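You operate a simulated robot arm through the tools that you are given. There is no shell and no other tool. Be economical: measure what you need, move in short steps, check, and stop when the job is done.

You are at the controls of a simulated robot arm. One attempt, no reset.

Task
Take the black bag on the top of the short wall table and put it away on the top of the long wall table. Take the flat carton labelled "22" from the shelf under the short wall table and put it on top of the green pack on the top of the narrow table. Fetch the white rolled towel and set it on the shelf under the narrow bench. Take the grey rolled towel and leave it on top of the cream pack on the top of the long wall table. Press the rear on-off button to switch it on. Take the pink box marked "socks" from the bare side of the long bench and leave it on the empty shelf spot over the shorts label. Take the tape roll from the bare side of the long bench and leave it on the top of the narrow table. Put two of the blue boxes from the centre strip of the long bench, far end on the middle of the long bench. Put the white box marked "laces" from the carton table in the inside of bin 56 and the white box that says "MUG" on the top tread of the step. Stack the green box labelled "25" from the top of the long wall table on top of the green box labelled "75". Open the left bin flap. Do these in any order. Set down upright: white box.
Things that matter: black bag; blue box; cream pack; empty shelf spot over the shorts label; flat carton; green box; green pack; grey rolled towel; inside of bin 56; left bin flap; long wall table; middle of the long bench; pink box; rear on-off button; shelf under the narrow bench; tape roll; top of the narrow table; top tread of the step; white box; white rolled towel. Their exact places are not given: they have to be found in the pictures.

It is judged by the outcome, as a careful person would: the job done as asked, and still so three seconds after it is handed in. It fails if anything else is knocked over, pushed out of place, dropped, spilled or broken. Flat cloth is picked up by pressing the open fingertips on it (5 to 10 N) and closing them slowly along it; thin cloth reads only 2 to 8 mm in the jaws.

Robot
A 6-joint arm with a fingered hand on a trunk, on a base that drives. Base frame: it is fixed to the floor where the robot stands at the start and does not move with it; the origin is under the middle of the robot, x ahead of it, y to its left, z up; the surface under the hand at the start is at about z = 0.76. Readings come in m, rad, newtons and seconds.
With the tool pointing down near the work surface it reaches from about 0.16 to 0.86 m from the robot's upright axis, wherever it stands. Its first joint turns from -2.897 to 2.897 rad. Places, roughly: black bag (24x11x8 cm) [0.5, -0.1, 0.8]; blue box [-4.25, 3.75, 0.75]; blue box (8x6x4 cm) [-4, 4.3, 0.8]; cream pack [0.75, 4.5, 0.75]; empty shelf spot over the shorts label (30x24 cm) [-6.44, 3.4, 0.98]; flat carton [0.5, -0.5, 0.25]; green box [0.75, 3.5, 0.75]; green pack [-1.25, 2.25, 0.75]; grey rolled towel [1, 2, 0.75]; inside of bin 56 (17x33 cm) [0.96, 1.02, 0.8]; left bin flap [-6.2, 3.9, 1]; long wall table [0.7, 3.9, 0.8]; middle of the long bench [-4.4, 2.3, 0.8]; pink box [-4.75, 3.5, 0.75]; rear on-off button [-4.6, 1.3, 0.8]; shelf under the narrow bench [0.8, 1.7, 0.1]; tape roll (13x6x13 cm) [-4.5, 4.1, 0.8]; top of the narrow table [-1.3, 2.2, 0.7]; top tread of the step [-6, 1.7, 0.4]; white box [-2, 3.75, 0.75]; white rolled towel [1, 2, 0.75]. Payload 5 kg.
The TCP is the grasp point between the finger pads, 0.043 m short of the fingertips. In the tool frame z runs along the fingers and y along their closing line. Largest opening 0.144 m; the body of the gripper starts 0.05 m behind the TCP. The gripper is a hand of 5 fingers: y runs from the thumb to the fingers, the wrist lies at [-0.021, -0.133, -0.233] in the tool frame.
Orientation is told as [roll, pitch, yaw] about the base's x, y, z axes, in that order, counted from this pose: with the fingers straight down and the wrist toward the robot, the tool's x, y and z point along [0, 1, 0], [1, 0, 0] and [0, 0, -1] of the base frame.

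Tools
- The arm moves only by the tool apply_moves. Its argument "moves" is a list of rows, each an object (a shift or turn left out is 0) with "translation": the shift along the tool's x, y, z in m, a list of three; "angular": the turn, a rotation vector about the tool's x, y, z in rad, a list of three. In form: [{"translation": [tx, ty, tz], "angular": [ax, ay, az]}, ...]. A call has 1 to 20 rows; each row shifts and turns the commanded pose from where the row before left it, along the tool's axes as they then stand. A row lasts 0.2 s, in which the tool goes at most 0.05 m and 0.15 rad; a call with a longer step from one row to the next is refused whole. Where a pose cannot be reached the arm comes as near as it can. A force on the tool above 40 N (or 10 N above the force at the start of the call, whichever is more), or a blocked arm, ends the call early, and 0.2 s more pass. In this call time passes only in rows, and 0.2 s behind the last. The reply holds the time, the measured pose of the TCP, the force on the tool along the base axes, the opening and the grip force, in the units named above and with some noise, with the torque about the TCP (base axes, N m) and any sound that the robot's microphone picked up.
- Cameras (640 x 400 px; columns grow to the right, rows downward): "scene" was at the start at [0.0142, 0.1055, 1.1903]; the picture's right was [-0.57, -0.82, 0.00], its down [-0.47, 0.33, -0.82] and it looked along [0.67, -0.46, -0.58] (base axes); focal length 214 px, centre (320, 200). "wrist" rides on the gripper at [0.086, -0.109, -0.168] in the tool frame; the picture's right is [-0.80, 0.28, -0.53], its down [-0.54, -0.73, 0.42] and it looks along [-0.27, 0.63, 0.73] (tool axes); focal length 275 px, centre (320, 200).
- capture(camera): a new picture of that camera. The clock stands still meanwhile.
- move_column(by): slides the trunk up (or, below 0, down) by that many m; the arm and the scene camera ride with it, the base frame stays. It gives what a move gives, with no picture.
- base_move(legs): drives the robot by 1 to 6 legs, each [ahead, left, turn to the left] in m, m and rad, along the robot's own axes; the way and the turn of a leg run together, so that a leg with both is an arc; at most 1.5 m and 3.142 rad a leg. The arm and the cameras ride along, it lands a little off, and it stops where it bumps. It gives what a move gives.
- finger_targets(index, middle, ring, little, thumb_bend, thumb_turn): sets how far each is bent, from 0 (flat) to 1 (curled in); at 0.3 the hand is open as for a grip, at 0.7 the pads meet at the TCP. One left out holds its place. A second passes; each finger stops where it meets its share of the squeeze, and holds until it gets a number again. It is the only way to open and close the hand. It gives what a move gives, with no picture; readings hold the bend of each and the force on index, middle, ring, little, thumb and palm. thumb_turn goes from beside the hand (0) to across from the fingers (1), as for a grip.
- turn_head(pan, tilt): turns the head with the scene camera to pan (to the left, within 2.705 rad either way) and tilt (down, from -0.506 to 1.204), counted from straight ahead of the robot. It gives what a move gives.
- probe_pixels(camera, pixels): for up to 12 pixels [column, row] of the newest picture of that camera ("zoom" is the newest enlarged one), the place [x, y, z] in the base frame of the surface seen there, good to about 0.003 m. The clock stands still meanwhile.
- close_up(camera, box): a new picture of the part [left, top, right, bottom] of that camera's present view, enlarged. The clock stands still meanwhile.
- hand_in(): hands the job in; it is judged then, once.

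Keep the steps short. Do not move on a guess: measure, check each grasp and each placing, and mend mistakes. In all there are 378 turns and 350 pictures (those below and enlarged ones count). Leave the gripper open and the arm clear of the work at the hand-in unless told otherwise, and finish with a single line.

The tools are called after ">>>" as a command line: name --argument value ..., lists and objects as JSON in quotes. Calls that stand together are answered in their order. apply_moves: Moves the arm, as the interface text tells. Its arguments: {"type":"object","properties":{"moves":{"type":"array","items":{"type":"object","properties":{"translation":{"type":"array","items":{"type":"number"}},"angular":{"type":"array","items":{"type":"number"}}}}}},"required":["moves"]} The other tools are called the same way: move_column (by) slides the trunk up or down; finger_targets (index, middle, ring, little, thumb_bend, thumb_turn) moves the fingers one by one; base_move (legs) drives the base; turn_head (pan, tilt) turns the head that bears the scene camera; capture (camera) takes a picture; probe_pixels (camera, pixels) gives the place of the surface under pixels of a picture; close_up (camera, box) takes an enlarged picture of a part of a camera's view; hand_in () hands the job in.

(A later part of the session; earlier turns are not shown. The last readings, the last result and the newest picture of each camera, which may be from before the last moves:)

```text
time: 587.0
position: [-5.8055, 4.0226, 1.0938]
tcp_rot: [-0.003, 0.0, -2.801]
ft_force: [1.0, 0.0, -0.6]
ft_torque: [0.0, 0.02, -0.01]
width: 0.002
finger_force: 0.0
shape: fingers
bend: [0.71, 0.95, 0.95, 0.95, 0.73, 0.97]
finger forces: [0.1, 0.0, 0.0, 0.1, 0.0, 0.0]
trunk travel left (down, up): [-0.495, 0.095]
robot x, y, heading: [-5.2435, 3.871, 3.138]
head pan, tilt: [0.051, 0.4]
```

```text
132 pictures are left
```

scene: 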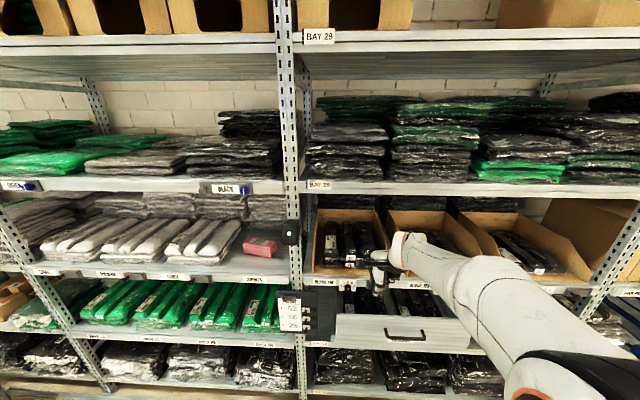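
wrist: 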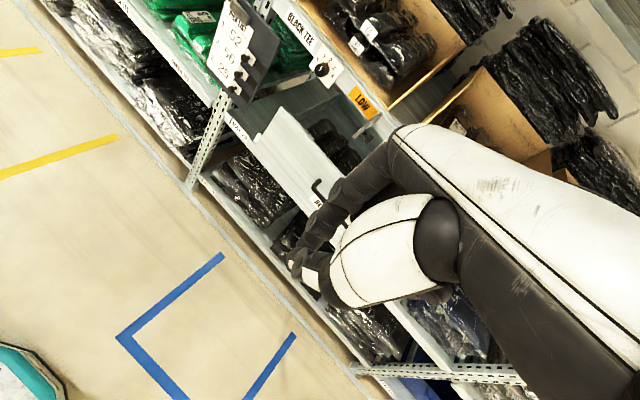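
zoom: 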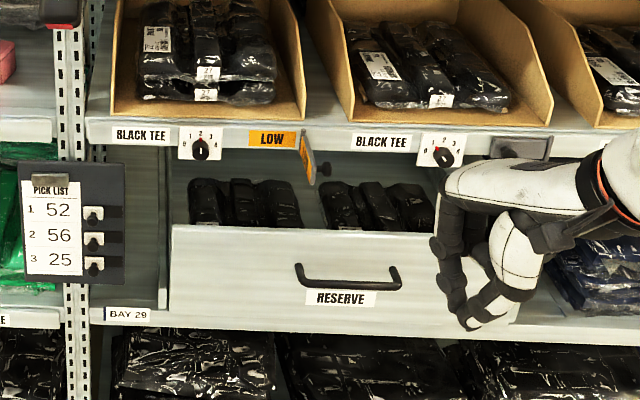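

The flap stays open. Next, the blue boxes from the bench's far end: I'll reset the hand, turn to face east and look at box 22.

>>> apply_moves --moves '[{"angular": [0, 0, 0.12]}, {"angular": [0, 0, 0.12]}, {"angular": [0, 0, 0.1]}]'

>>> finger_targets --index 0.35 --middle 0.35 --ring 0.35 --little 0.35 --thumb_bend 0.35

>>> base_move --legs '[[0, 0, -1.57], [0, 0, -1.57], [0.1, 0.25, 0]]'

>>> turn_head --pan 0.15 --tilt 0.7

>>> capture --camera "scene"

>>> capture --camera "wrist"

```text
time: 587.8
position: [-5.8065, 4.0236, 1.0947]
tcp_rot: [-0.002, -0.001, 3.14]
ft_force: [0.1, 0.3, 0.2]
ft_torque: [-0.02, 0.02, -0.03]
width: 0.0021
finger_force: 0.1
shape: fingers
bend: [0.71, 0.95, 0.95, 0.95, 0.73, 0.97]
finger forces: [0.0, 0.1, 0.0, 0.0, 0.1, 0.1]
trunk travel left (down, up): [-0.495, 0.095]
robot x, y, heading: [-5.2397, 3.8726, 3.14]
head pan, tilt: [0.051, 0.4]
```

```text
time: 588.8
position: [-5.8062, 4.0235, 1.0934]
tcp_rot: [-0.003, 0.001, -3.14]
ft_force: [0.5, -0.8, 0.2]
ft_torque: [0.01, 0.02, -0.01]
width: 0.1316
finger_force: 0.0
shape: fingers
bend: [0.35, 0.35, 0.35, 0.35, 0.35, 0.97]
finger forces: [0.0, 0.1, 0.0, 0.1, 0.0, 0.0]
trunk travel left (down, up): [-0.495, 0.095]
robot x, y, heading: [-5.2448, 3.8691, 3.138]
head pan, tilt: [0.051, 0.4]
```

```text
time: 598.4
position: [-4.5762, 3.9619, 1.0946]
tcp_rot: [-0.003, -0.001, -0.008]
ft_force: [0.2, -1.2, 0.3]
ft_torque: [-0.01, 0.0, 0.01]
width: 0.1321
finger_force: 0.1
shape: fingers
bend: [0.35, 0.35, 0.35, 0.35, 0.35, 0.97]
finger forces: [0.0, 0.0, 0.0, 0.0, 0.1, 0.0]
trunk travel left (down, up): [-0.495, 0.095]
robot x, y, heading: [-5.1396, 4.1188, -0.014]
head pan, tilt: [0.051, 0.4]
```

```text
time: 599.2
position: [-4.5778, 3.9624, 1.0941]
tcp_rot: [-0.003, 0.001, -0.007]
ft_force: [-0.5, 0.5, -0.7]
ft_torque: [0.0, 0.0, -0.01]
width: 0.1316
finger_force: 0.0
shape: fingers
bend: [0.35, 0.35, 0.35, 0.35, 0.35, 0.97]
finger forces: [0.0, 0.1, 0.0, 0.0, 0.0, 0.1]
trunk travel left (down, up): [-0.495, 0.095]
robot x, y, heading: [-5.1404, 4.1172, -0.014]
head pan, tilt: [0.15, 0.7]
```

```text
131 pictures are left
```

scene: 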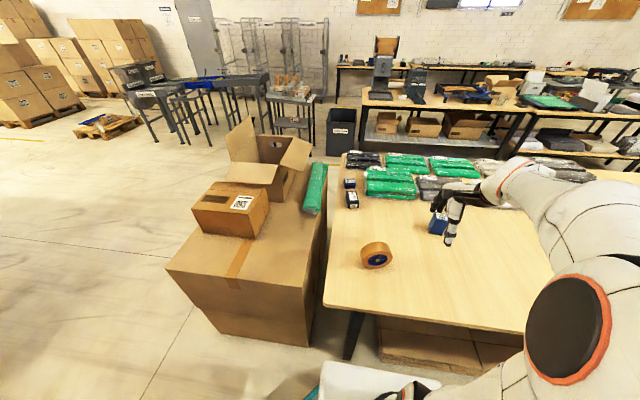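

```text
130 pictures are left
```

wrist: 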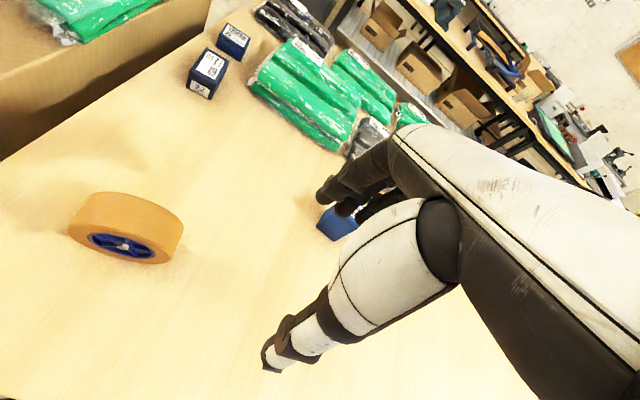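

I'll zoom and probe boxes 22 and 52.

>>> close_up --camera "wrist" --box '[170, 10, 270, 110]'

>>> probe_pixels --camera "zoom" --pixels '[[240, 150], [360, 190], [120, 250], [245, 300], [120, 305], [240, 355], [230, 225], [345, 75], [505, 120], [320, 140], [470, 195], [400, 105]]'

```text
4.00 times, centred on (220, 60) of wrist
```

zoom: 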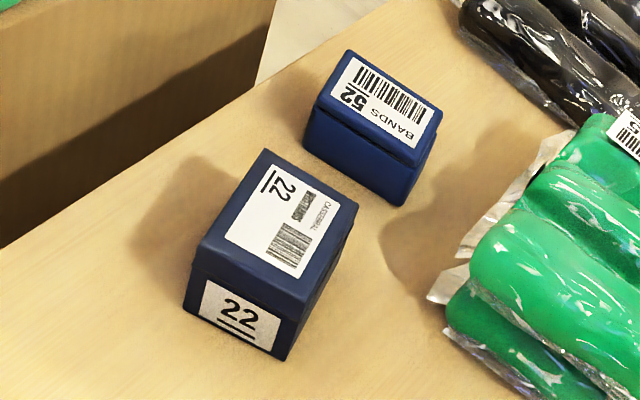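

```text
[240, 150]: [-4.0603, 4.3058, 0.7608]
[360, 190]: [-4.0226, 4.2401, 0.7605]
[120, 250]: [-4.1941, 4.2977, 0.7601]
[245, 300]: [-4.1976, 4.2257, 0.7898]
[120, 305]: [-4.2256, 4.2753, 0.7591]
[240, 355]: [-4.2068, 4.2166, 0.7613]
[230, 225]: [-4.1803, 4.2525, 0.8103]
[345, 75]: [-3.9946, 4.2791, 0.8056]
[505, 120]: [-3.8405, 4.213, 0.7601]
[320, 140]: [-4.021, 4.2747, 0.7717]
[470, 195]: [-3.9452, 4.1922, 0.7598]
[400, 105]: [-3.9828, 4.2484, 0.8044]
```

Box 22: centre ≈(-4.165, 4.25), 8 cm along x, top 0.81. I need the base closer, so I check what is under the bench edge.

>>> probe_pixels --camera "scene" --pixels '[[352, 335], [355, 315], [430, 360], [390, 345], [325, 305], [420, 325], [300, 340]]'

```text
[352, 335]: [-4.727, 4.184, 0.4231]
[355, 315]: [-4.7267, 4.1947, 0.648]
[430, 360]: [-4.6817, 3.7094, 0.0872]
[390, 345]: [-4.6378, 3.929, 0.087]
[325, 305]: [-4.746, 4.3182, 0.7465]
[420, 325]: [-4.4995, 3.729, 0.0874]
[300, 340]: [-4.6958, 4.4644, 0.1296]
```

The leg at (-4.727, 4.184) limits me. I'll stand at about (-5.02, 4.03), lower the trunk 0.14 for reach and extend toward box 22.

>>> base_move --legs '[[0.12, -0.09, 0.014]]'

>>> move_column --by -0.14

>>> apply_moves --moves '[{"translation": [0.0, 0.045, 0]}, {"translation": [0.0, 0.045, 0]}, {"translation": [0.035, 0.028, 0]}, {"translation": [0.035, 0.028, 0]}, {"translation": [0.035, 0.028, 0]}, {"translation": [0.035, 0.028, 0]}, {"translation": [0.04, 0.02, 0]}, {"translation": [0.045, 0.015, 0]}, {"translation": [0.045, 0.015, 0]}, {"translation": [0.045, 0.01, 0]}, {"translation": [0.045, 0.01, 0]}]'

>>> capture --camera "wrist"

```text
time: 600.5
position: [-4.4572, 3.8778, 1.0942]
tcp_rot: [-0.003, 0.0, 0.004]
ft_force: [0.5, 0.1, 0.6]
ft_torque: [-0.04, -0.01, 0.0]
width: 0.1319
finger_force: 0.1
shape: fingers
bend: [0.35, 0.35, 0.35, 0.35, 0.35, 0.97]
finger forces: [0.0, 0.0, 0.1, 0.1, 0.1, 0.1]
trunk travel left (down, up): [-0.495, 0.095]
robot x, y, heading: [-5.0246, 4.0278, 0.001]
head pan, tilt: [0.15, 0.7]
```

```text
time: 602.2
position: [-4.4567, 3.8783, 0.9533]
tcp_rot: [-0.003, 0.001, 0.006]
ft_force: [0.3, 0.4, -0.4]
ft_torque: [0.03, -0.03, 0.0]
width: 0.1322
finger_force: 0.2
shape: fingers
bend: [0.35, 0.35, 0.35, 0.35, 0.35, 0.97]
finger forces: [0.0, 0.0, 0.0, 0.0, 0.1, 0.0]
trunk travel left (down, up): [-0.355, 0.235]
robot x, y, heading: [-5.0184, 4.0276, 0.003]
head pan, tilt: [0.15, 0.7]
```

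```text
time: 604.6
position: [-4.1855, 4.2411, 0.9517]
tcp_rot: [-0.004, 0.001, 0.006]
ft_force: [-0.1, -0.2, 0.4]
ft_torque: [0.04, -0.01, 0.02]
width: 0.1325
finger_force: 0.0
shape: fingers
bend: [0.35, 0.35, 0.35, 0.35, 0.35, 0.97]
finger forces: [0.1, 0.1, 0.1, 0.1, 0.1, 0.1]
trunk travel left (down, up): [-0.355, 0.235]
robot x, y, heading: [-5.0236, 4.0302, 0.001]
head pan, tilt: [0.15, 0.7]
```

```text
128 pictures are left
```

wrist: 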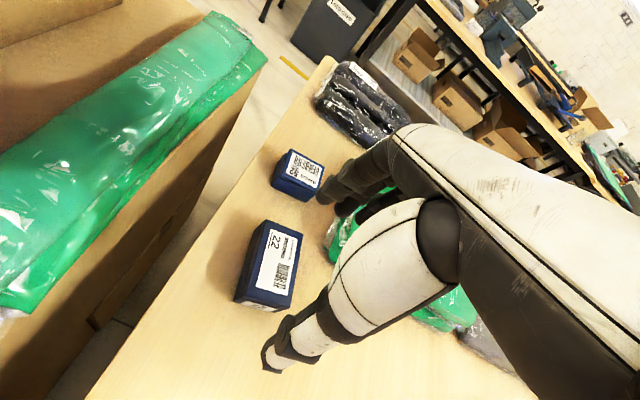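

Reached. I'll probe box 22's corners here.

>>> probe_pixels --camera "wrist" --pixels '[[265, 222], [301, 234], [287, 306], [238, 288], [240, 300], [285, 310], [275, 262], [288, 152], [323, 165], [308, 198], [275, 185]]'

```text
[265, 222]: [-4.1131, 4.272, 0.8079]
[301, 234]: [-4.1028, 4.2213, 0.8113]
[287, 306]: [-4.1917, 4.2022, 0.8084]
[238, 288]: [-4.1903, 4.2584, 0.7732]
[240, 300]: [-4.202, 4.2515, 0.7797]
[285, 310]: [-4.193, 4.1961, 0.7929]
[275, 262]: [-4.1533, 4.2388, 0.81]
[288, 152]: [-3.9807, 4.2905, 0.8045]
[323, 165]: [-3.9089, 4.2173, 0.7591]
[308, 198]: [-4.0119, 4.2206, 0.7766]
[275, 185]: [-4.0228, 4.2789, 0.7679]
```

Box 22: centre (-4.152, 4.237), yaw 0.2. I'll align and lower.

>>> apply_moves --moves '[{"angular": [0, 0, -0.1]}, {"angular": [0, 0, -0.1]}, {"translation": [-0.005, 0.016, 0]}, {"translation": [-0.005, 0.016, 0]}, {"translation": [0, 0, 0.045]}, {"translation": [0, 0, 0.045]}, {"translation": [0, 0, 0.03]}]'

>>> capture --camera "wrist"

```text
time: 606.2
position: [-4.1519, 4.2362, 0.8327]
tcp_rot: [-0.004, 0.001, 0.206]
ft_force: [0.0, -0.5, 0.4]
ft_torque: [0.02, 0.02, 0.02]
width: 0.1321
finger_force: 0.1
shape: fingers
bend: [0.35, 0.35, 0.35, 0.35, 0.35, 0.97]
finger forces: [0.1, 0.0, 0.0, 0.0, 0.1, 0.1]
trunk travel left (down, up): [-0.355, 0.235]
robot x, y, heading: [-5.0223, 4.0289, 0.004]
head pan, tilt: [0.15, 0.7]
```

```text
127 pictures are left
```

wrist: 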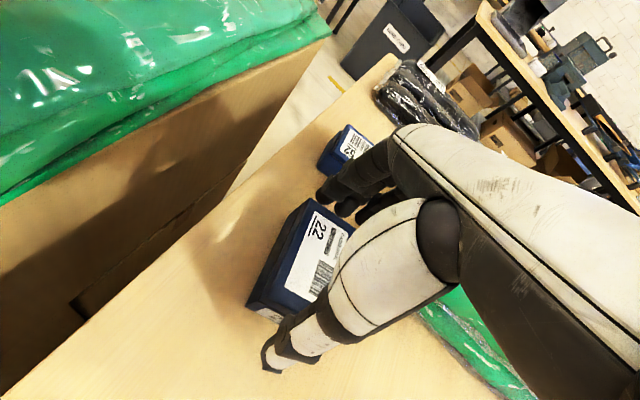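

I'll lower 2 cm and grasp.

>>> apply_moves --moves '[{"translation": [0, 0, 0.02]}]'

>>> finger_targets --index 0.62 --middle 0.62 --ring 0.62 --little 0.5 --thumb_bend 0.62

>>> apply_moves --moves '[{"translation": [0, 0, -0.02]}, {"translation": [0, 0, -0.04]}, {"translation": [0, 0, -0.04]}, {"translation": [0, 0, -0.04]}, {"translation": [0, 0, -0.03]}]'

>>> capture --camera "wrist"

```text
time: 606.6
position: [-4.152, 4.2363, 0.8147]
tcp_rot: [-0.003, 0.001, 0.206]
ft_force: [-0.3, -0.3, 1.1]
ft_torque: [-0.04, -0.04, -0.04]
width: 0.132
finger_force: 0.1
shape: fingers
bend: [0.35, 0.35, 0.35, 0.35, 0.35, 0.97]
finger forces: [0.1, 0.1, 0.0, 0.0, 0.1, 0.0]
trunk travel left (down, up): [-0.355, 0.235]
robot x, y, heading: [-5.021, 4.031, 0.003]
head pan, tilt: [0.15, 0.7]
```

```text
time: 607.6
position: [-4.1529, 4.2376, 0.8136]
tcp_rot: [-0.004, -0.004, 0.206]
ft_force: [-2.3, -1.0, 5.6]
ft_torque: [-0.04, -0.22, -0.07]
width: 0.1049
finger_force: 25.1
shape: fingers
bend: [0.36, 0.44, 0.62, 0.5, 0.51, 0.96]
finger forces: [13.3, 10.7, 0.0, 0.0, 26.7, 0.0]
trunk travel left (down, up): [-0.355, 0.235]
robot x, y, heading: [-5.0224, 4.0277, 0.009]
head pan, tilt: [0.15, 0.7]
```

```text
time: 608.8
position: [-4.1536, 4.2381, 0.9826]
tcp_rot: [-0.002, 0.002, 0.207]
ft_force: [0.2, -0.4, -0.8]
ft_torque: [0.01, 0.0, 0.0]
width: 0.1045
finger_force: 23.9
shape: fingers
bend: [0.35, 0.44, 0.62, 0.5, 0.52, 0.96]
finger forces: [13.8, 10.2, 0.1, 0.0, 25.0, 0.0]
trunk travel left (down, up): [-0.355, 0.235]
robot x, y, heading: [-5.0243, 4.0274, 0.004]
head pan, tilt: [0.15, 0.7]
```

```text
126 pictures are left
```

wrist: 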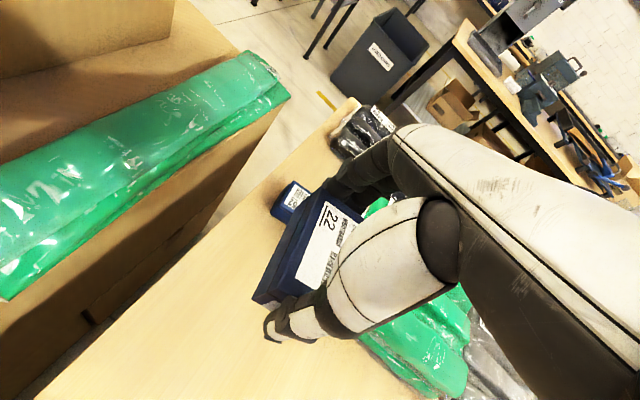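

It is held. I'll retract, then drive to the middle of the bench (y≈2.3).

>>> apply_moves --moves '[{"translation": [-0.0168, -0.0419, 0]}, {"translation": [-0.0168, -0.0419, 0]}, {"translation": [-0.0168, -0.0419, 0]}, {"translation": [-0.0168, -0.0419, 0]}, {"translation": [-0.0168, -0.0419, 0]}, {"translation": [-0.0168, -0.0419, 0]}, {"translation": [-0.0168, -0.0419, 0]}, {"translation": [-0.0168, -0.0419, 0]}, {"angular": [0, 0, 0.1]}, {"angular": [0, 0, 0.1]}]'

>>> base_move --legs '[[-0.12, 0, 0], [0, -1.4, 0], [0, -0.3, 0]]'

>>> turn_head --pan 0.1 --tilt 0.6

>>> capture --camera "scene"

```text
time: 611.0
position: [-4.4535, 4.0378, 0.9836]
tcp_rot: [-0.003, 0.002, 0.003]
ft_force: [-0.5, 0.2, 0.1]
ft_torque: [0.02, 0.02, 0.02]
width: 0.1045
finger_force: 24.0
shape: fingers
bend: [0.35, 0.44, 0.62, 0.5, 0.52, 0.96]
finger forces: [13.6, 10.0, 0.1, 0.0, 24.2, 0.0]
trunk travel left (down, up): [-0.355, 0.235]
robot x, y, heading: [-5.0191, 4.0284, 0.003]
head pan, tilt: [0.15, 0.7]
```

```text
time: 620.4
position: [-4.5493, 2.3539, 0.9847]
tcp_rot: [-0.004, -0.001, 0.022]
ft_force: [-0.4, 0.4, -0.8]
ft_torque: [-0.01, 0.0, 0.01]
width: 0.1046
finger_force: 24.3
shape: fingers
bend: [0.35, 0.44, 0.62, 0.5, 0.52, 0.96]
finger forces: [13.7, 9.7, 0.0, 0.0, 24.2, 0.0]
trunk travel left (down, up): [-0.355, 0.235]
robot x, y, heading: [-5.1161, 2.3334, 0.026]
head pan, tilt: [0.15, 0.7]
```

```text
time: 621.1
position: [-4.5489, 2.3535, 0.9841]
tcp_rot: [-0.004, 0.0, 0.023]
ft_force: [0.2, 0.4, -0.7]
ft_torque: [0.02, -0.01, 0.01]
width: 0.1042
finger_force: 24.0
shape: fingers
bend: [0.35, 0.44, 0.62, 0.5, 0.52, 0.96]
finger forces: [13.7, 9.8, 0.1, 0.0, 24.4, 0.0]
trunk travel left (down, up): [-0.355, 0.235]
robot x, y, heading: [-5.1168, 2.3324, 0.023]
head pan, tilt: [0.099, 0.6]
```

```text
125 pictures are left
```

scene: 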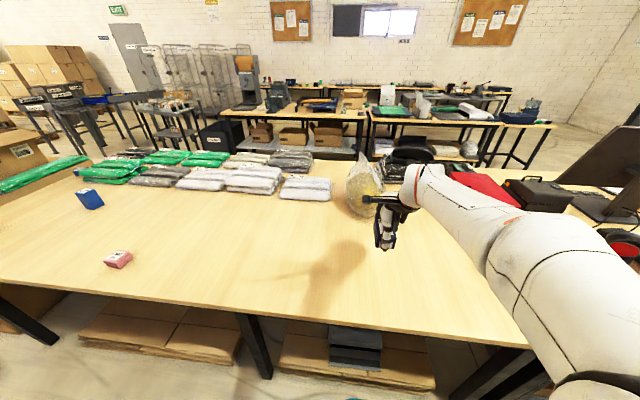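

The bench is bare here. I'll place box 22 at about (-4.42, 2.36).

>>> apply_moves --moves '[{"translation": [0, 0.043, 0.02]}, {"translation": [0, 0.043, 0.02]}, {"translation": [0, 0.043, 0.02]}, {"translation": [0, 0, 0.045]}, {"translation": [0, 0, 0.04]}, {"translation": [0, 0, 0.017]}, {"translation": [0, 0, 0.005]}]'

>>> apply_moves --moves '[{"translation": [0, 0, 0.003]}, {"translation": [0, 0, 0.002]}]'

```text
time: 622.7
position: [-4.4182, 2.355, 0.8174]
tcp_rot: [-0.004, 0.001, 0.023]
ft_force: [-0.5, 0.3, -1.2]
ft_torque: [-0.03, 0.03, -0.03]
width: 0.1046
finger_force: 23.0
shape: fingers
bend: [0.35, 0.44, 0.62, 0.5, 0.52, 0.96]
finger forces: [13.6, 9.7, 0.0, 0.0, 24.1, 0.0]
trunk travel left (down, up): [-0.355, 0.235]
robot x, y, heading: [-5.1168, 2.3349, 0.021]
head pan, tilt: [0.099, 0.6]
```

```text
time: 623.3
position: [-4.4186, 2.3558, 0.8146]
tcp_rot: [-0.002, -0.004, 0.021]
ft_force: [-1.2, -0.4, 5.9]
ft_torque: [-0.07, -0.33, -0.03]
width: 0.1043
finger_force: 24.2
shape: fingers
bend: [0.35, 0.44, 0.62, 0.5, 0.52, 0.96]
finger forces: [13.6, 9.9, 0.0, 0.1, 25.1, 0.0]
trunk travel left (down, up): [-0.355, 0.235]
robot x, y, heading: [-5.1156, 2.3377, 0.022]
head pan, tilt: [0.099, 0.6]
```

Contact. I'll release and rise.

>>> finger_targets --index 0.3 --middle 0.3 --ring 0.3 --little 0.3 --thumb_bend 0.32

>>> apply_moves --moves '[{"translation": [0, 0, -0.02]}, {"translation": [0, 0, -0.04]}, {"translation": [0, 0, -0.04]}, {"translation": [0, 0, -0.04]}, {"translation": [0, -0.04, -0.02]}, {"translation": [0, -0.04, 0]}, {"translation": [0, -0.04, 0]}]'

>>> capture --camera "wrist"

```text
time: 624.3
position: [-4.42, 2.3557, 0.8124]
tcp_rot: [-0.003, 0.0, 0.023]
ft_force: [-0.6, -0.2, -0.3]
ft_torque: [-0.02, -0.02, -0.01]
width: 0.1457
finger_force: 0.0
shape: fingers
bend: [0.3, 0.3, 0.3, 0.3, 0.32, 0.97]
finger forces: [0.0, 0.0, 0.0, 0.0, 0.0, 0.0]
trunk travel left (down, up): [-0.355, 0.235]
robot x, y, heading: [-5.1168, 2.3328, 0.019]
head pan, tilt: [0.099, 0.6]
```

```text
time: 625.9
position: [-4.5385, 2.354, 0.9722]
tcp_rot: [-0.003, 0.001, 0.022]
ft_force: [0.1, 1.3, -0.7]
ft_torque: [0.0, 0.07, 0.0]
width: 0.146
finger_force: 0.0
shape: fingers
bend: [0.3, 0.3, 0.3, 0.3, 0.32, 0.97]
finger forces: [0.0, 0.0, 0.0, 0.0, 0.0, 0.0]
trunk travel left (down, up): [-0.355, 0.235]
robot x, y, heading: [-5.1147, 2.3344, 0.022]
head pan, tilt: [0.099, 0.6]
```

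```text
124 pictures are left
```

wrist: 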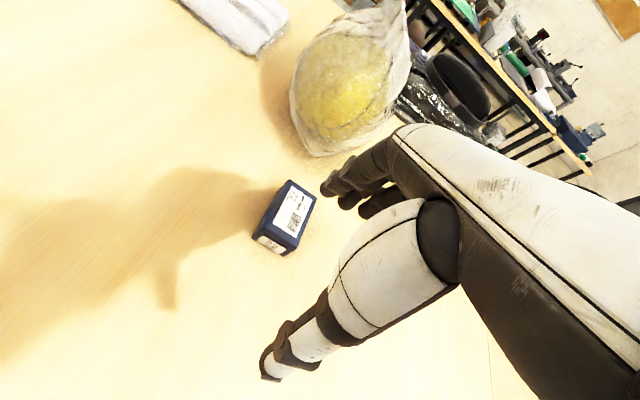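

Box 22 is placed. Now box 52 must be taken from the east side, so I'll drive north around the bench end.

>>> base_move --legs '[[-0.22, 0, -0.02], [0, 1.4, 0], [0, 1.4, 0], [0, 0.65, 0]]'

>>> base_move --legs '[[1.2, 0, 0], [1.0, 0, 0], [0, 0, 1.57], [0, 0, 1.57]]'

>>> turn_head --pan 0.8 --tilt 0.6

>>> capture --camera "scene"

```text
time: 643.9
position: [-4.7487, 5.769, 0.9723]
tcp_rot: [-0.005, 0.001, -0.005]
ft_force: [0.6, -0.4, -0.5]
ft_torque: [0.02, -0.01, -0.01]
width: 0.1459
finger_force: 0.1
shape: fingers
bend: [0.3, 0.3, 0.3, 0.3, 0.32, 0.97]
finger forces: [0.0, 0.0, 0.0, 0.1, 0.0, 0.0]
trunk travel left (down, up): [-0.355, 0.235]
robot x, y, heading: [-5.3278, 5.7678, -0.004]
head pan, tilt: [0.099, 0.6]
```

```text
time: 662.5
position: [-3.6967, 5.7537, 0.9717]
tcp_rot: [-0.002, 0.001, -3.127]
ft_force: [0.1, 0.2, 0.2]
ft_torque: [0.01, 0.04, 0.0]
width: 0.1459
finger_force: 0.1
shape: fingers
bend: [0.3, 0.3, 0.3, 0.3, 0.32, 0.97]
finger forces: [0.0, 0.0, 0.1, 0.0, 0.0, 0.1]
trunk travel left (down, up): [-0.355, 0.235]
robot x, y, heading: [-3.1215, 5.7704, -3.132]
head pan, tilt: [0.099, 0.6]
```

```text
time: 663.5
position: [-3.6974, 5.7532, 0.9728]
tcp_rot: [-0.005, 0.001, -3.125]
ft_force: [-0.1, 0.0, -0.7]
ft_torque: [-0.01, 0.0, -0.01]
width: 0.1458
finger_force: 0.1
shape: fingers
bend: [0.3, 0.3, 0.3, 0.3, 0.32, 0.97]
finger forces: [0.1, 0.0, 0.1, 0.0, 0.0, 0.1]
trunk travel left (down, up): [-0.355, 0.235]
robot x, y, heading: [-3.1174, 5.7694, -3.127]
head pan, tilt: [0.799, 0.6]
```

```text
123 pictures are left
```

scene: 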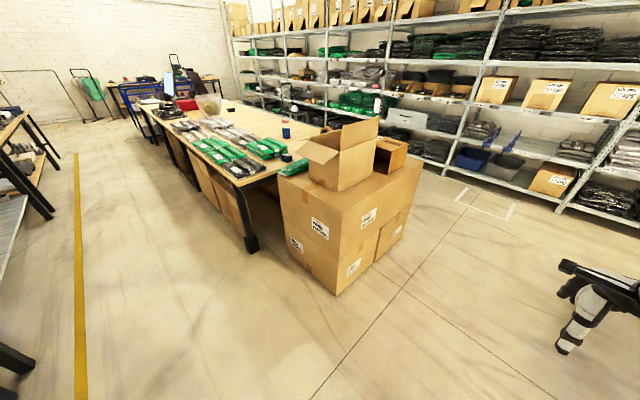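

To clear the carton stack, I'll keep 0.12 m farther east while sliding south to y≈4.25.

>>> base_move --legs '[[-0.13, 0, 0.0], [0, 1.48, -0.01]]'

>>> turn_head --pan 0.05 --tilt 0.7

>>> capture --camera "scene"

>>> capture --camera "wrist"

```text
time: 671.7
position: [-3.5646, 4.2973, 0.9718]
tcp_rot: [-0.003, 0.001, 3.134]
ft_force: [0.5, -0.3, -0.1]
ft_torque: [0.01, 0.0, 0.0]
width: 0.1459
finger_force: 0.0
shape: fingers
bend: [0.3, 0.3, 0.3, 0.3, 0.32, 0.97]
finger forces: [0.0, 0.0, 0.1, 0.1, 0.0, 0.1]
trunk travel left (down, up): [-0.355, 0.235]
robot x, y, heading: [-2.9862, 4.2986, 3.13]
head pan, tilt: [0.799, 0.6]
```

```text
time: 672.8
position: [-3.5663, 4.2969, 0.9713]
tcp_rot: [-0.005, 0.001, 3.131]
ft_force: [0.0, -0.6, -0.1]
ft_torque: [-0.02, 0.0, 0.0]
width: 0.1459
finger_force: 0.0
shape: fingers
bend: [0.3, 0.3, 0.3, 0.3, 0.32, 0.97]
finger forces: [0.0, 0.1, 0.1, 0.0, 0.1, 0.1]
trunk travel left (down, up): [-0.355, 0.235]
robot x, y, heading: [-2.9883, 4.2963, 3.136]
head pan, tilt: [0.051, 0.7]
```

```text
122 pictures are left
```

scene: 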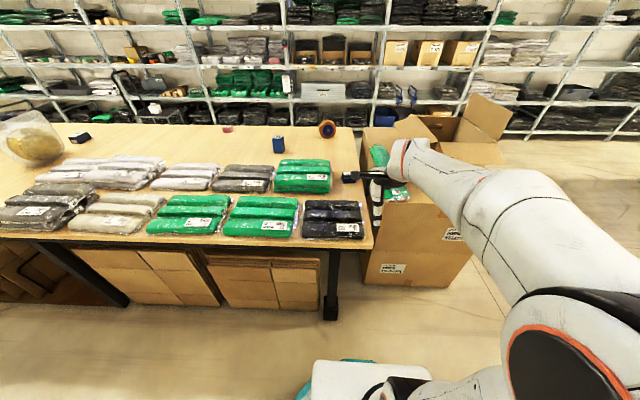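

```text
121 pictures are left
```

wrist: 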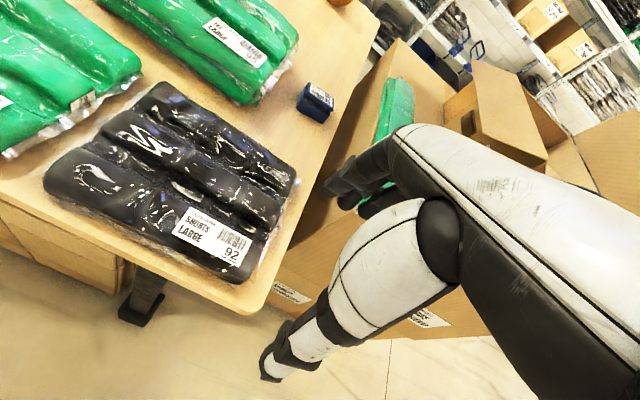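

I'll drive ahead 0.23 and left 0.05, then look from above at box 52.

>>> base_move --legs '[[0.0, 0.05, 0.005], [0.23, 0, 0]]'

>>> apply_moves --moves '[{"translation": [0, 0.045, 0]}, {"translation": [0, 0.045, 0]}, {"translation": [0, 0.03, 0]}]'

>>> capture --camera "wrist"

>>> close_up --camera "scene" --box '[260, 80, 460, 240]'

```text
time: 675.1
position: [-3.7946, 4.2441, 0.9724]
tcp_rot: [-0.003, -0.001, 3.139]
ft_force: [0.0, -0.7, -0.2]
ft_torque: [0.0, 0.04, 0.0]
width: 0.1459
finger_force: 0.1
shape: fingers
bend: [0.3, 0.3, 0.3, 0.3, 0.32, 0.97]
finger forces: [0.0, 0.0, 0.0, 0.0, 0.0, 0.0]
trunk travel left (down, up): [-0.355, 0.235]
robot x, y, heading: [-3.2157, 4.2495, 3.139]
head pan, tilt: [0.051, 0.7]
```

```text
time: 675.9
position: [-3.9165, 4.245, 0.972]
tcp_rot: [-0.004, 0.002, 3.139]
ft_force: [-0.8, -1.2, -1.0]
ft_torque: [0.01, 0.0, -0.01]
width: 0.1458
finger_force: 0.1
shape: fingers
bend: [0.3, 0.3, 0.3, 0.3, 0.32, 0.97]
finger forces: [0.0, 0.0, 0.0, 0.0, 0.1, 0.0]
trunk travel left (down, up): [-0.355, 0.235]
robot x, y, heading: [-3.2164, 4.2484, 3.139]
head pan, tilt: [0.051, 0.7]
```

```text
120 pictures are left
```

wrist: 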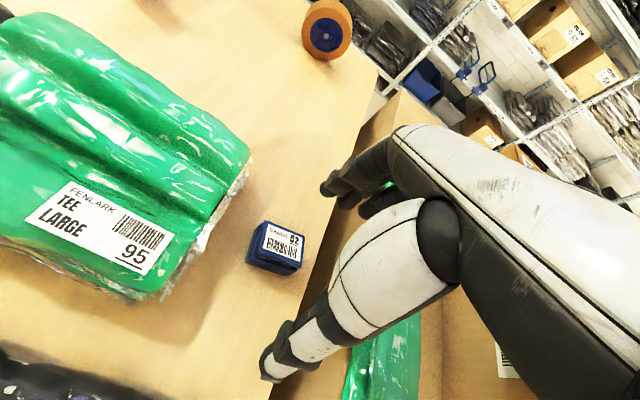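

```text
2.50 times, centred on (360, 160) of scene
```

zoom: 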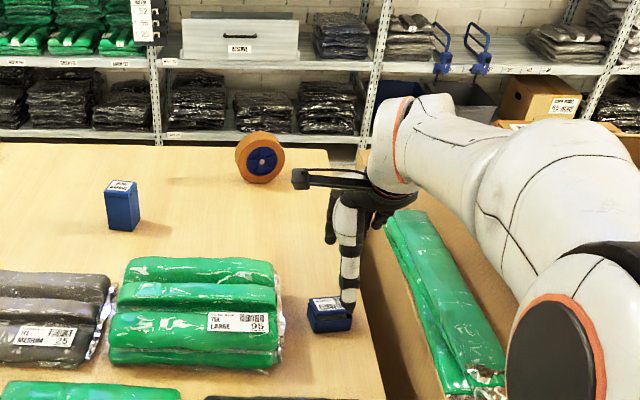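

>>> probe_pixels --camera "wrist" --pixels '[[265, 222], [304, 232], [297, 268], [250, 255], [248, 265], [293, 275], [278, 243], [305, 240], [240, 180]]'

```text
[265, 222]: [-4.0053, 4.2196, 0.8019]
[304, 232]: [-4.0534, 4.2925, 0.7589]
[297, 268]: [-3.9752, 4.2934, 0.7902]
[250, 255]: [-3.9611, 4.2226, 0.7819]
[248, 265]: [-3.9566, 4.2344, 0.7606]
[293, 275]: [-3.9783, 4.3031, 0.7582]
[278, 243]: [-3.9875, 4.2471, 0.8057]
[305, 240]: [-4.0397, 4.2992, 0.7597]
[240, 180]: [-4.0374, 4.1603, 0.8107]
```

Box 52: centre ≈(-3.989, 4.256), top 0.806, 6 cm deep. I'll align and lower.

>>> apply_moves --moves '[{"angular": [0, 0, -0.1]}, {"translation": [-0.009, 0.035, 0]}, {"translation": [-0.009, 0.035, 0]}, {"translation": [0, 0, 0.045]}, {"translation": [0, 0, 0.045]}, {"translation": [0, 0, 0.035]}]'

>>> capture --camera "wrist"

```text
time: 677.3
position: [-3.9883, 4.2568, 0.8477]
tcp_rot: [-0.002, -0.001, -3.044]
ft_force: [0.2, -0.4, 0.8]
ft_torque: [0.0, 0.03, 0.0]
width: 0.146
finger_force: 0.1
shape: fingers
bend: [0.3, 0.3, 0.3, 0.3, 0.32, 0.97]
finger forces: [0.0, 0.0, 0.0, 0.0, 0.0, 0.0]
trunk travel left (down, up): [-0.355, 0.235]
robot x, y, heading: [-3.2189, 4.2485, 3.137]
head pan, tilt: [0.051, 0.7]
```

```text
118 pictures are left
```

wrist: 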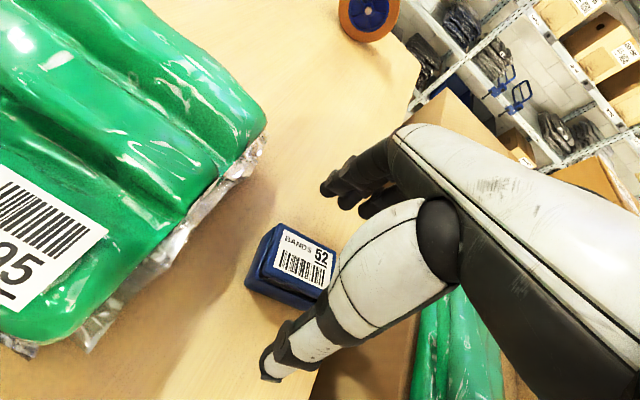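

I'll lower and close.

>>> apply_moves --moves '[{"translation": [0, 0, 0.025]}, {"translation": [0, 0, 0.012]}]'

>>> finger_targets --index 0.64 --middle 0.64 --ring 0.64 --little 0.6 --thumb_bend 0.64

>>> apply_moves --moves '[{"translation": [0, 0, -0.02]}, {"translation": [0, 0, -0.04]}, {"translation": [0, 0, -0.04]}, {"translation": [0, 0, -0.04]}, {"translation": [0, 0, -0.04]}]'

>>> capture --camera "wrist"

```text
time: 677.9
position: [-3.9867, 4.2558, 0.8103]
tcp_rot: [-0.004, 0.001, -3.044]
ft_force: [-0.4, 0.1, -0.2]
ft_torque: [0.05, -0.02, -0.01]
width: 0.1461
finger_force: 0.1
shape: fingers
bend: [0.3, 0.3, 0.3, 0.3, 0.32, 0.97]
finger forces: [0.1, 0.0, 0.0, 0.0, 0.0, 0.1]
trunk travel left (down, up): [-0.355, 0.235]
robot x, y, heading: [-3.2173, 4.2501, 3.138]
head pan, tilt: [0.051, 0.7]
```

```text
time: 678.9
position: [-3.9872, 4.2554, 0.8108]
tcp_rot: [-0.004, 0.001, -3.044]
ft_force: [-0.7, 0.4, -0.4]
ft_torque: [0.03, -0.04, -0.01]
width: 0.0568
finger_force: 15.2
shape: fingers
bend: [0.58, 0.6, 0.62, 0.6, 0.56, 0.96]
finger forces: [6.3, 6.4, 2.7, 0.0, 14.6, 0.1]
trunk travel left (down, up): [-0.355, 0.235]
robot x, y, heading: [-3.2155, 4.2477, 3.135]
head pan, tilt: [0.051, 0.7]
```

```text
time: 680.1
position: [-3.9871, 4.2566, 0.9903]
tcp_rot: [-0.005, 0.001, -3.044]
ft_force: [0.1, 0.2, -0.4]
ft_torque: [0.02, 0.01, 0.0]
width: 0.0571
finger_force: 14.2
shape: fingers
bend: [0.58, 0.6, 0.62, 0.6, 0.56, 0.96]
finger forces: [6.1, 6.3, 2.6, 0.0, 14.3, 0.1]
trunk travel left (down, up): [-0.355, 0.235]
robot x, y, heading: [-3.2178, 4.2505, 3.138]
head pan, tilt: [0.051, 0.7]
```

```text
117 pictures are left
```

wrist: 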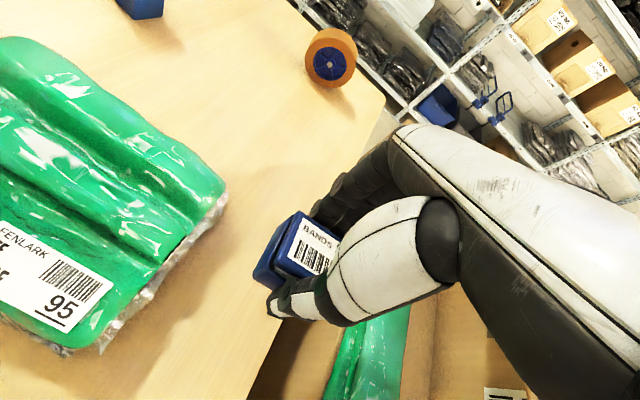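

It is held. I'll tighten a bit, retract, and drive back around to the west side.

>>> finger_targets --index 0.68 --middle 0.68 --ring 0.68 --thumb_bend 0.67

>>> apply_moves --moves '[{"translation": [0, -0.045, 0]}, {"translation": [0, -0.045, 0]}, {"translation": [0, -0.045, 0]}, {"translation": [0, -0.045, 0], "angular": [0, 0, 0.1]}]'

>>> base_move --legs '[[-0.23, 0, 0], [0, -1.5, 0], [1.2, 0, 0], [1.1, 0, 0], [0, 0, -1.57], [0, 0, -1.57]]'

>>> base_move --legs '[[0, -1.2, 0], [0, -1.2, 0], [0, -1.1, 0]]'

>>> capture --camera "wrist"

```text
time: 681.1
position: [-3.9872, 4.256, 0.9892]
tcp_rot: [-0.004, 0.001, -3.043]
ft_force: [0.4, 0.6, -0.7]
ft_torque: [0.0, 0.03, 0.01]
width: 0.0568
finger_force: 20.4
shape: fingers
bend: [0.6, 0.62, 0.65, 0.6, 0.55, 0.95]
finger forces: [8.6, 7.8, 4.3, 0.0, 19.6, 0.0]
trunk travel left (down, up): [-0.355, 0.235]
robot x, y, heading: [-3.2174, 4.2469, 3.135]
head pan, tilt: [0.051, 0.7]
```

```text
time: 682.1
position: [-3.8089, 4.2731, 0.9902]
tcp_rot: [-0.003, -0.002, 3.139]
ft_force: [-0.9, 0.5, -1.4]
ft_torque: [-0.06, -0.01, 0.03]
width: 0.0566
finger_force: 20.5
shape: fingers
bend: [0.6, 0.62, 0.65, 0.6, 0.56, 0.95]
finger forces: [8.6, 7.8, 4.4, 0.0, 19.6, 0.1]
trunk travel left (down, up): [-0.355, 0.235]
robot x, y, heading: [-3.2158, 4.2503, 3.139]
head pan, tilt: [0.051, 0.7]
```

```text
time: 709.4
position: [-4.692, 5.7155, 0.9909]
tcp_rot: [-0.004, -0.001, 0.021]
ft_force: [-1.1, 0.3, 0.1]
ft_torque: [0.02, -0.02, 0.01]
width: 0.056
finger_force: 19.6
shape: fingers
bend: [0.6, 0.62, 0.66, 0.6, 0.56, 0.95]
finger forces: [8.2, 7.9, 4.6, 0.0, 18.5, 0.0]
trunk travel left (down, up): [-0.355, 0.235]
robot x, y, heading: [-5.2822, 5.7256, 0.019]
head pan, tilt: [0.051, 0.7]
```

```text
time: 726.4
position: [-4.6293, 2.2092, 0.99]
tcp_rot: [-0.004, -0.001, 0.023]
ft_force: [-0.1, 0.2, -0.6]
ft_torque: [0.0, 0.02, -0.01]
width: 0.056
finger_force: 19.4
shape: fingers
bend: [0.6, 0.62, 0.66, 0.6, 0.56, 0.95]
finger forces: [8.3, 7.8, 4.5, 0.1, 18.5, 0.0]
trunk travel left (down, up): [-0.355, 0.235]
robot x, y, heading: [-5.2219, 2.221, 0.02]
head pan, tilt: [0.051, 0.7]
```

```text
116 pictures are left
```

wrist: 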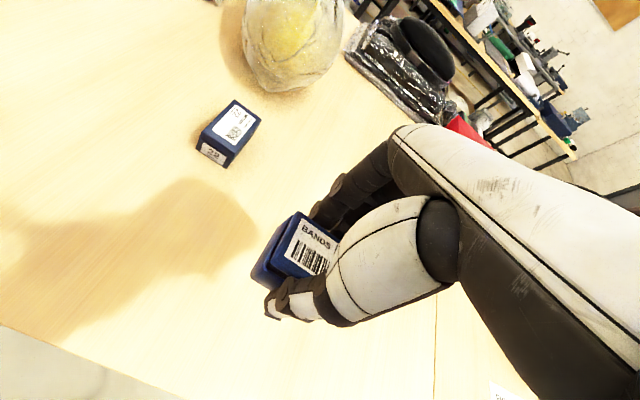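

I'll place box 52 beside it at about (-4.43, 2.21).

>>> apply_moves --moves '[{"translation": [0, 0.04, 0.02]}, {"translation": [0, 0.04, 0.02]}, {"translation": [0, 0.04, 0.02]}, {"translation": [0, 0.04, 0.02]}, {"translation": [0, 0.038, 0.02]}, {"translation": [0, 0, 0.04]}, {"translation": [0, 0, 0.027]}, {"translation": [0, 0, 0.007]}]'

>>> apply_moves --moves '[{"translation": [0, 0, 0.003]}, {"translation": [0, 0, 0.003]}]'

```text
time: 728.2
position: [-4.432, 2.2116, 0.8154]
tcp_rot: [-0.005, 0.001, 0.021]
ft_force: [-0.8, -0.4, -1.6]
ft_torque: [-0.01, -0.03, 0.02]
width: 0.0557
finger_force: 19.6
shape: fingers
bend: [0.6, 0.62, 0.66, 0.6, 0.56, 0.95]
finger forces: [8.3, 7.7, 4.5, 0.0, 18.4, 0.0]
trunk travel left (down, up): [-0.355, 0.235]
robot x, y, heading: [-5.2176, 2.217, 0.022]
head pan, tilt: [0.051, 0.7]
```

```text
time: 728.8
position: [-4.4315, 2.2111, 0.8096]
tcp_rot: [-0.003, -0.001, 0.021]
ft_force: [-0.3, 0.6, 0.3]
ft_torque: [0.05, 0.05, 0.02]
width: 0.056
finger_force: 19.8
shape: fingers
bend: [0.6, 0.62, 0.66, 0.6, 0.56, 0.95]
finger forces: [8.3, 7.7, 4.6, 0.0, 18.4, 0.0]
trunk travel left (down, up): [-0.355, 0.235]
robot x, y, heading: [-5.2178, 2.2202, 0.016]
head pan, tilt: [0.051, 0.7]
```

>>> apply_moves --moves '[{"translation": [0, 0, 0.002]}, {"translation": [0, 0, 0.002]}]'

```text
time: 729.4
position: [-4.4311, 2.2113, 0.8089]
tcp_rot: [-0.004, -0.005, 0.021]
ft_force: [-1.9, -1.3, 12.3]
ft_torque: [0.21, 0.51, 0.08]
width: 0.0556
finger_force: 20.3
shape: fingers
bend: [0.6, 0.62, 0.66, 0.6, 0.56, 0.95]
finger forces: [8.5, 7.5, 4.7, 0.0, 19.8, 0.0]
trunk travel left (down, up): [-0.355, 0.235]
robot x, y, heading: [-5.2227, 2.2218, 0.017]
head pan, tilt: [0.051, 0.7]
```

Contact. I'll release and rise.

>>> finger_targets --index 0.38 --middle 0.38 --ring 0.38 --little 0.38 --thumb_bend 0.38

>>> apply_moves --moves '[{"translation": [0, 0, -0.02]}, {"translation": [0, 0, -0.04]}, {"translation": [0, 0, -0.04]}, {"translation": [0, 0, -0.04]}, {"translation": [0, -0.04, -0.03]}, {"translation": [0, -0.04, -0.02]}, {"translation": [0, -0.04, 0]}, {"translation": [0, -0.04, 0]}]'

>>> capture --camera "wrist"

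```text
time: 730.4
position: [-4.4314, 2.2129, 0.8068]
tcp_rot: [-0.004, 0.0, 0.019]
ft_force: [-1.8, 0.3, 6.8]
ft_torque: [-0.05, -0.35, -0.01]
width: 0.1213
finger_force: 3.6
shape: fingers
bend: [0.38, 0.39, 0.38, 0.38, 0.38, 0.97]
finger forces: [0.0, 6.3, 0.0, 0.1, 0.1, 0.1]
trunk travel left (down, up): [-0.355, 0.235]
robot x, y, heading: [-5.2193, 2.2193, 0.02]
head pan, tilt: [0.051, 0.7]
```

```text
time: 732.2
position: [-4.5902, 2.2084, 0.998]
tcp_rot: [-0.002, 0.002, 0.022]
ft_force: [-0.2, 0.1, -0.3]
ft_torque: [-0.02, 0.06, 0.03]
width: 0.1215
finger_force: 0.0
shape: fingers
bend: [0.38, 0.38, 0.38, 0.38, 0.38, 0.97]
finger forces: [0.0, 0.0, 0.0, 0.0, 0.0, 0.0]
trunk travel left (down, up): [-0.355, 0.235]
robot x, y, heading: [-5.2182, 2.219, 0.015]
head pan, tilt: [0.051, 0.7]
```

```text
115 pictures are left
```

wrist: 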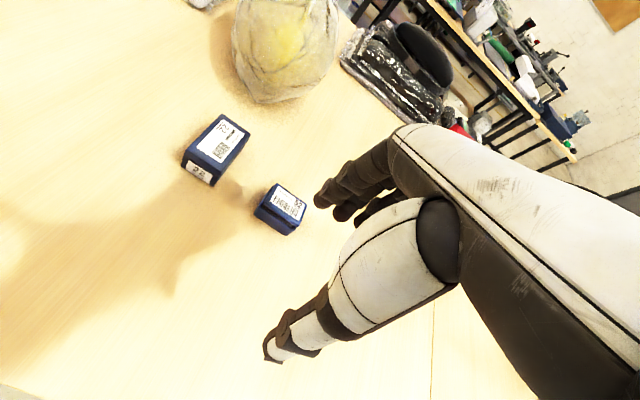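

Both blue boxes are in the middle of the bench. Last comes the tape roll: I'll slide north to y≈4.0 and measure it.

>>> base_move --legs '[[0, 0.9, -0.015], [0, 0.9, 0]]'

>>> turn_head --pan 0.25 --tilt 0.75

>>> capture --camera "wrist"

>>> close_up --camera "scene" --box '[260, 160, 440, 280]'

```text
time: 741.3
position: [-4.6208, 4.0097, 0.9973]
tcp_rot: [-0.004, -0.001, 0.023]
ft_force: [-0.1, -0.4, 0.2]
ft_torque: [0.02, 0.01, 0.01]
width: 0.1216
finger_force: 0.1
shape: fingers
bend: [0.38, 0.38, 0.38, 0.38, 0.38, 0.97]
finger forces: [0.0, 0.1, 0.1, 0.1, 0.0, 0.0]
trunk travel left (down, up): [-0.355, 0.235]
robot x, y, heading: [-5.2538, 4.0215, 0.016]
head pan, tilt: [0.051, 0.7]
```

```text
time: 742.0
position: [-4.6213, 4.0104, 0.9965]
tcp_rot: [-0.004, 0.0, 0.022]
ft_force: [0.0, 0.1, -0.1]
ft_torque: [0.01, 0.0, 0.01]
width: 0.122
finger_force: 0.0
shape: fingers
bend: [0.38, 0.38, 0.38, 0.38, 0.38, 0.97]
finger forces: [0.0, 0.1, 0.0, 0.0, 0.0, 0.0]
trunk travel left (down, up): [-0.355, 0.235]
robot x, y, heading: [-5.2494, 4.0163, 0.021]
head pan, tilt: [0.25, 0.75]
```

```text
114 pictures are left
```

wrist: 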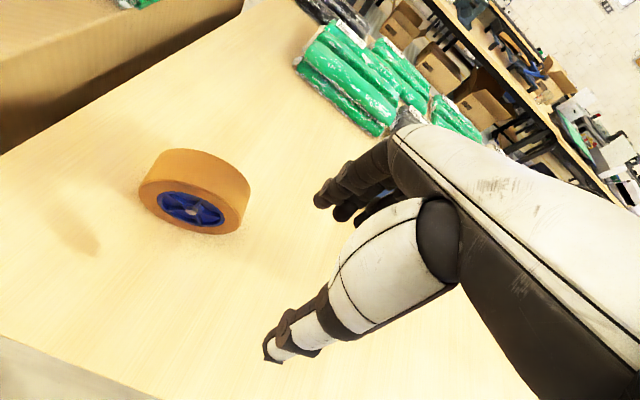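

```text
3.33 times, centred on (350, 220) of scene
```

zoom: 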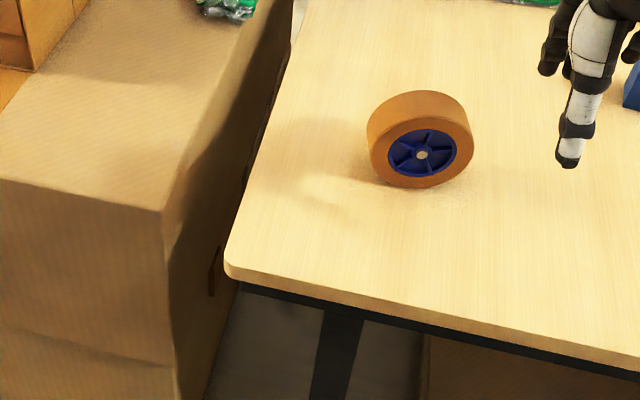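

>>> probe_pixels --camera "wrist" --pixels '[[150, 195], [235, 220], [190, 185], [195, 228], [205, 160], [165, 155], [240, 175], [222, 170], [195, 210], [180, 160]]'

>>> probe_pixels --camera "zoom" --pixels '[[375, 155], [465, 150], [415, 122], [420, 185], [430, 95], [400, 100], [445, 102], [420, 155]]'

```text
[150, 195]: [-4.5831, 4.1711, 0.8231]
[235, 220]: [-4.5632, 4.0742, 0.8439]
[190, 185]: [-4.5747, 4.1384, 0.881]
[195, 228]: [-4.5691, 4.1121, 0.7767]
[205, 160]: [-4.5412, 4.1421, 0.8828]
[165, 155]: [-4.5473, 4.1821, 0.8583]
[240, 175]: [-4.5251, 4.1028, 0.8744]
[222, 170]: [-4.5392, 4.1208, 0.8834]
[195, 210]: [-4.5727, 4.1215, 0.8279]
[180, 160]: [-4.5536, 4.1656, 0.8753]
```

```text
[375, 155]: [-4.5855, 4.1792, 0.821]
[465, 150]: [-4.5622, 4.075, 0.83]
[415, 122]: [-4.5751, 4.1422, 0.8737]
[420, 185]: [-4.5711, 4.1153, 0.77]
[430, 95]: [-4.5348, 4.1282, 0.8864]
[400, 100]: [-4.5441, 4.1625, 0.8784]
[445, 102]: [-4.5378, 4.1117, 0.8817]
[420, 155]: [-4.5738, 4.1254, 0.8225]
```

The tape stands on its rim, axis yaw ≈0.22, centre ≈(-4.545, 4.133), top 0.888. I'll grip it across its 6 cm width.

>>> apply_moves --moves '[{"angular": [0, 0, -0.1]}, {"angular": [0, 0, -0.096]}, {"translation": [0.034, 0.034, 0]}, {"translation": [0.034, 0.034, 0]}, {"translation": [0.035, 0.033, 0]}, {"translation": [0, 0, 0.035]}]'

>>> capture --camera "wrist"

```text
time: 743.4
position: [-4.5446, 4.1329, 0.9625]
tcp_rot: [-0.003, 0.0, 0.219]
ft_force: [-0.7, -0.6, 0.1]
ft_torque: [-0.01, 0.0, 0.01]
width: 0.1217
finger_force: 0.0
shape: fingers
bend: [0.38, 0.38, 0.38, 0.38, 0.38, 0.98]
finger forces: [0.0, 0.1, 0.1, 0.0, 0.1, 0.0]
trunk travel left (down, up): [-0.355, 0.235]
robot x, y, heading: [-5.248, 4.0183, 0.022]
head pan, tilt: [0.25, 0.75]
```

```text
112 pictures are left
```

wrist: 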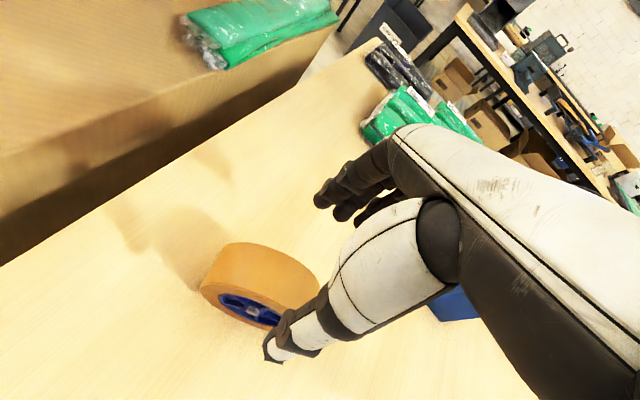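

I'll lower to 0.862 and close.

>>> apply_moves --moves '[{"translation": [0, 0, 0.035]}, {"translation": [0, 0, 0.035]}, {"translation": [0, 0, 0.03]}]'

>>> capture --camera "wrist"

>>> finger_targets --index 0.66 --middle 0.66 --ring 0.66 --little 0.66 --thumb_bend 0.66

```text
time: 744.2
position: [-4.5457, 4.1331, 0.8615]
tcp_rot: [-0.002, 0.0, 0.218]
ft_force: [-0.6, -0.3, 1.1]
ft_torque: [-0.03, 0.01, 0.02]
width: 0.1214
finger_force: 0.0
shape: fingers
bend: [0.38, 0.38, 0.38, 0.38, 0.38, 0.98]
finger forces: [0.0, 0.1, 0.1, 0.0, 0.0, 0.0]
trunk travel left (down, up): [-0.355, 0.235]
robot x, y, heading: [-5.2505, 4.0178, 0.02]
head pan, tilt: [0.25, 0.75]
```

```text
111 pictures are left
```

wrist: 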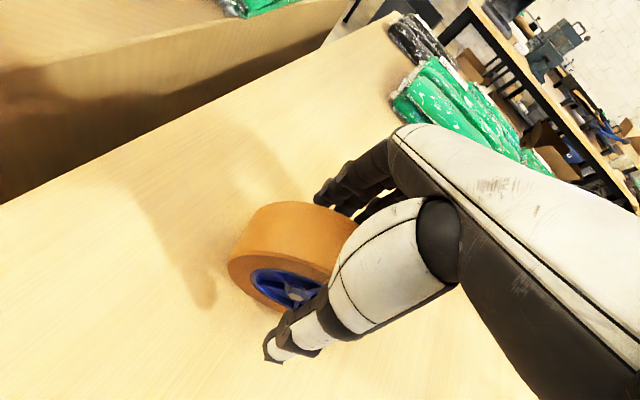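

```text
time: 745.2
position: [-4.546, 4.1327, 0.8626]
tcp_rot: [-0.003, 0.001, 0.217]
ft_force: [0.4, -0.5, 0.0]
ft_torque: [0.02, 0.01, 0.03]
width: 0.0514
finger_force: 15.3
shape: fingers
bend: [0.6, 0.62, 0.64, 0.66, 0.57, 0.96]
finger forces: [7.2, 5.5, 2.4, 0.0, 15.2, 0.1]
trunk travel left (down, up): [-0.355, 0.235]
robot x, y, heading: [-5.2523, 4.0204, 0.022]
head pan, tilt: [0.25, 0.75]
```

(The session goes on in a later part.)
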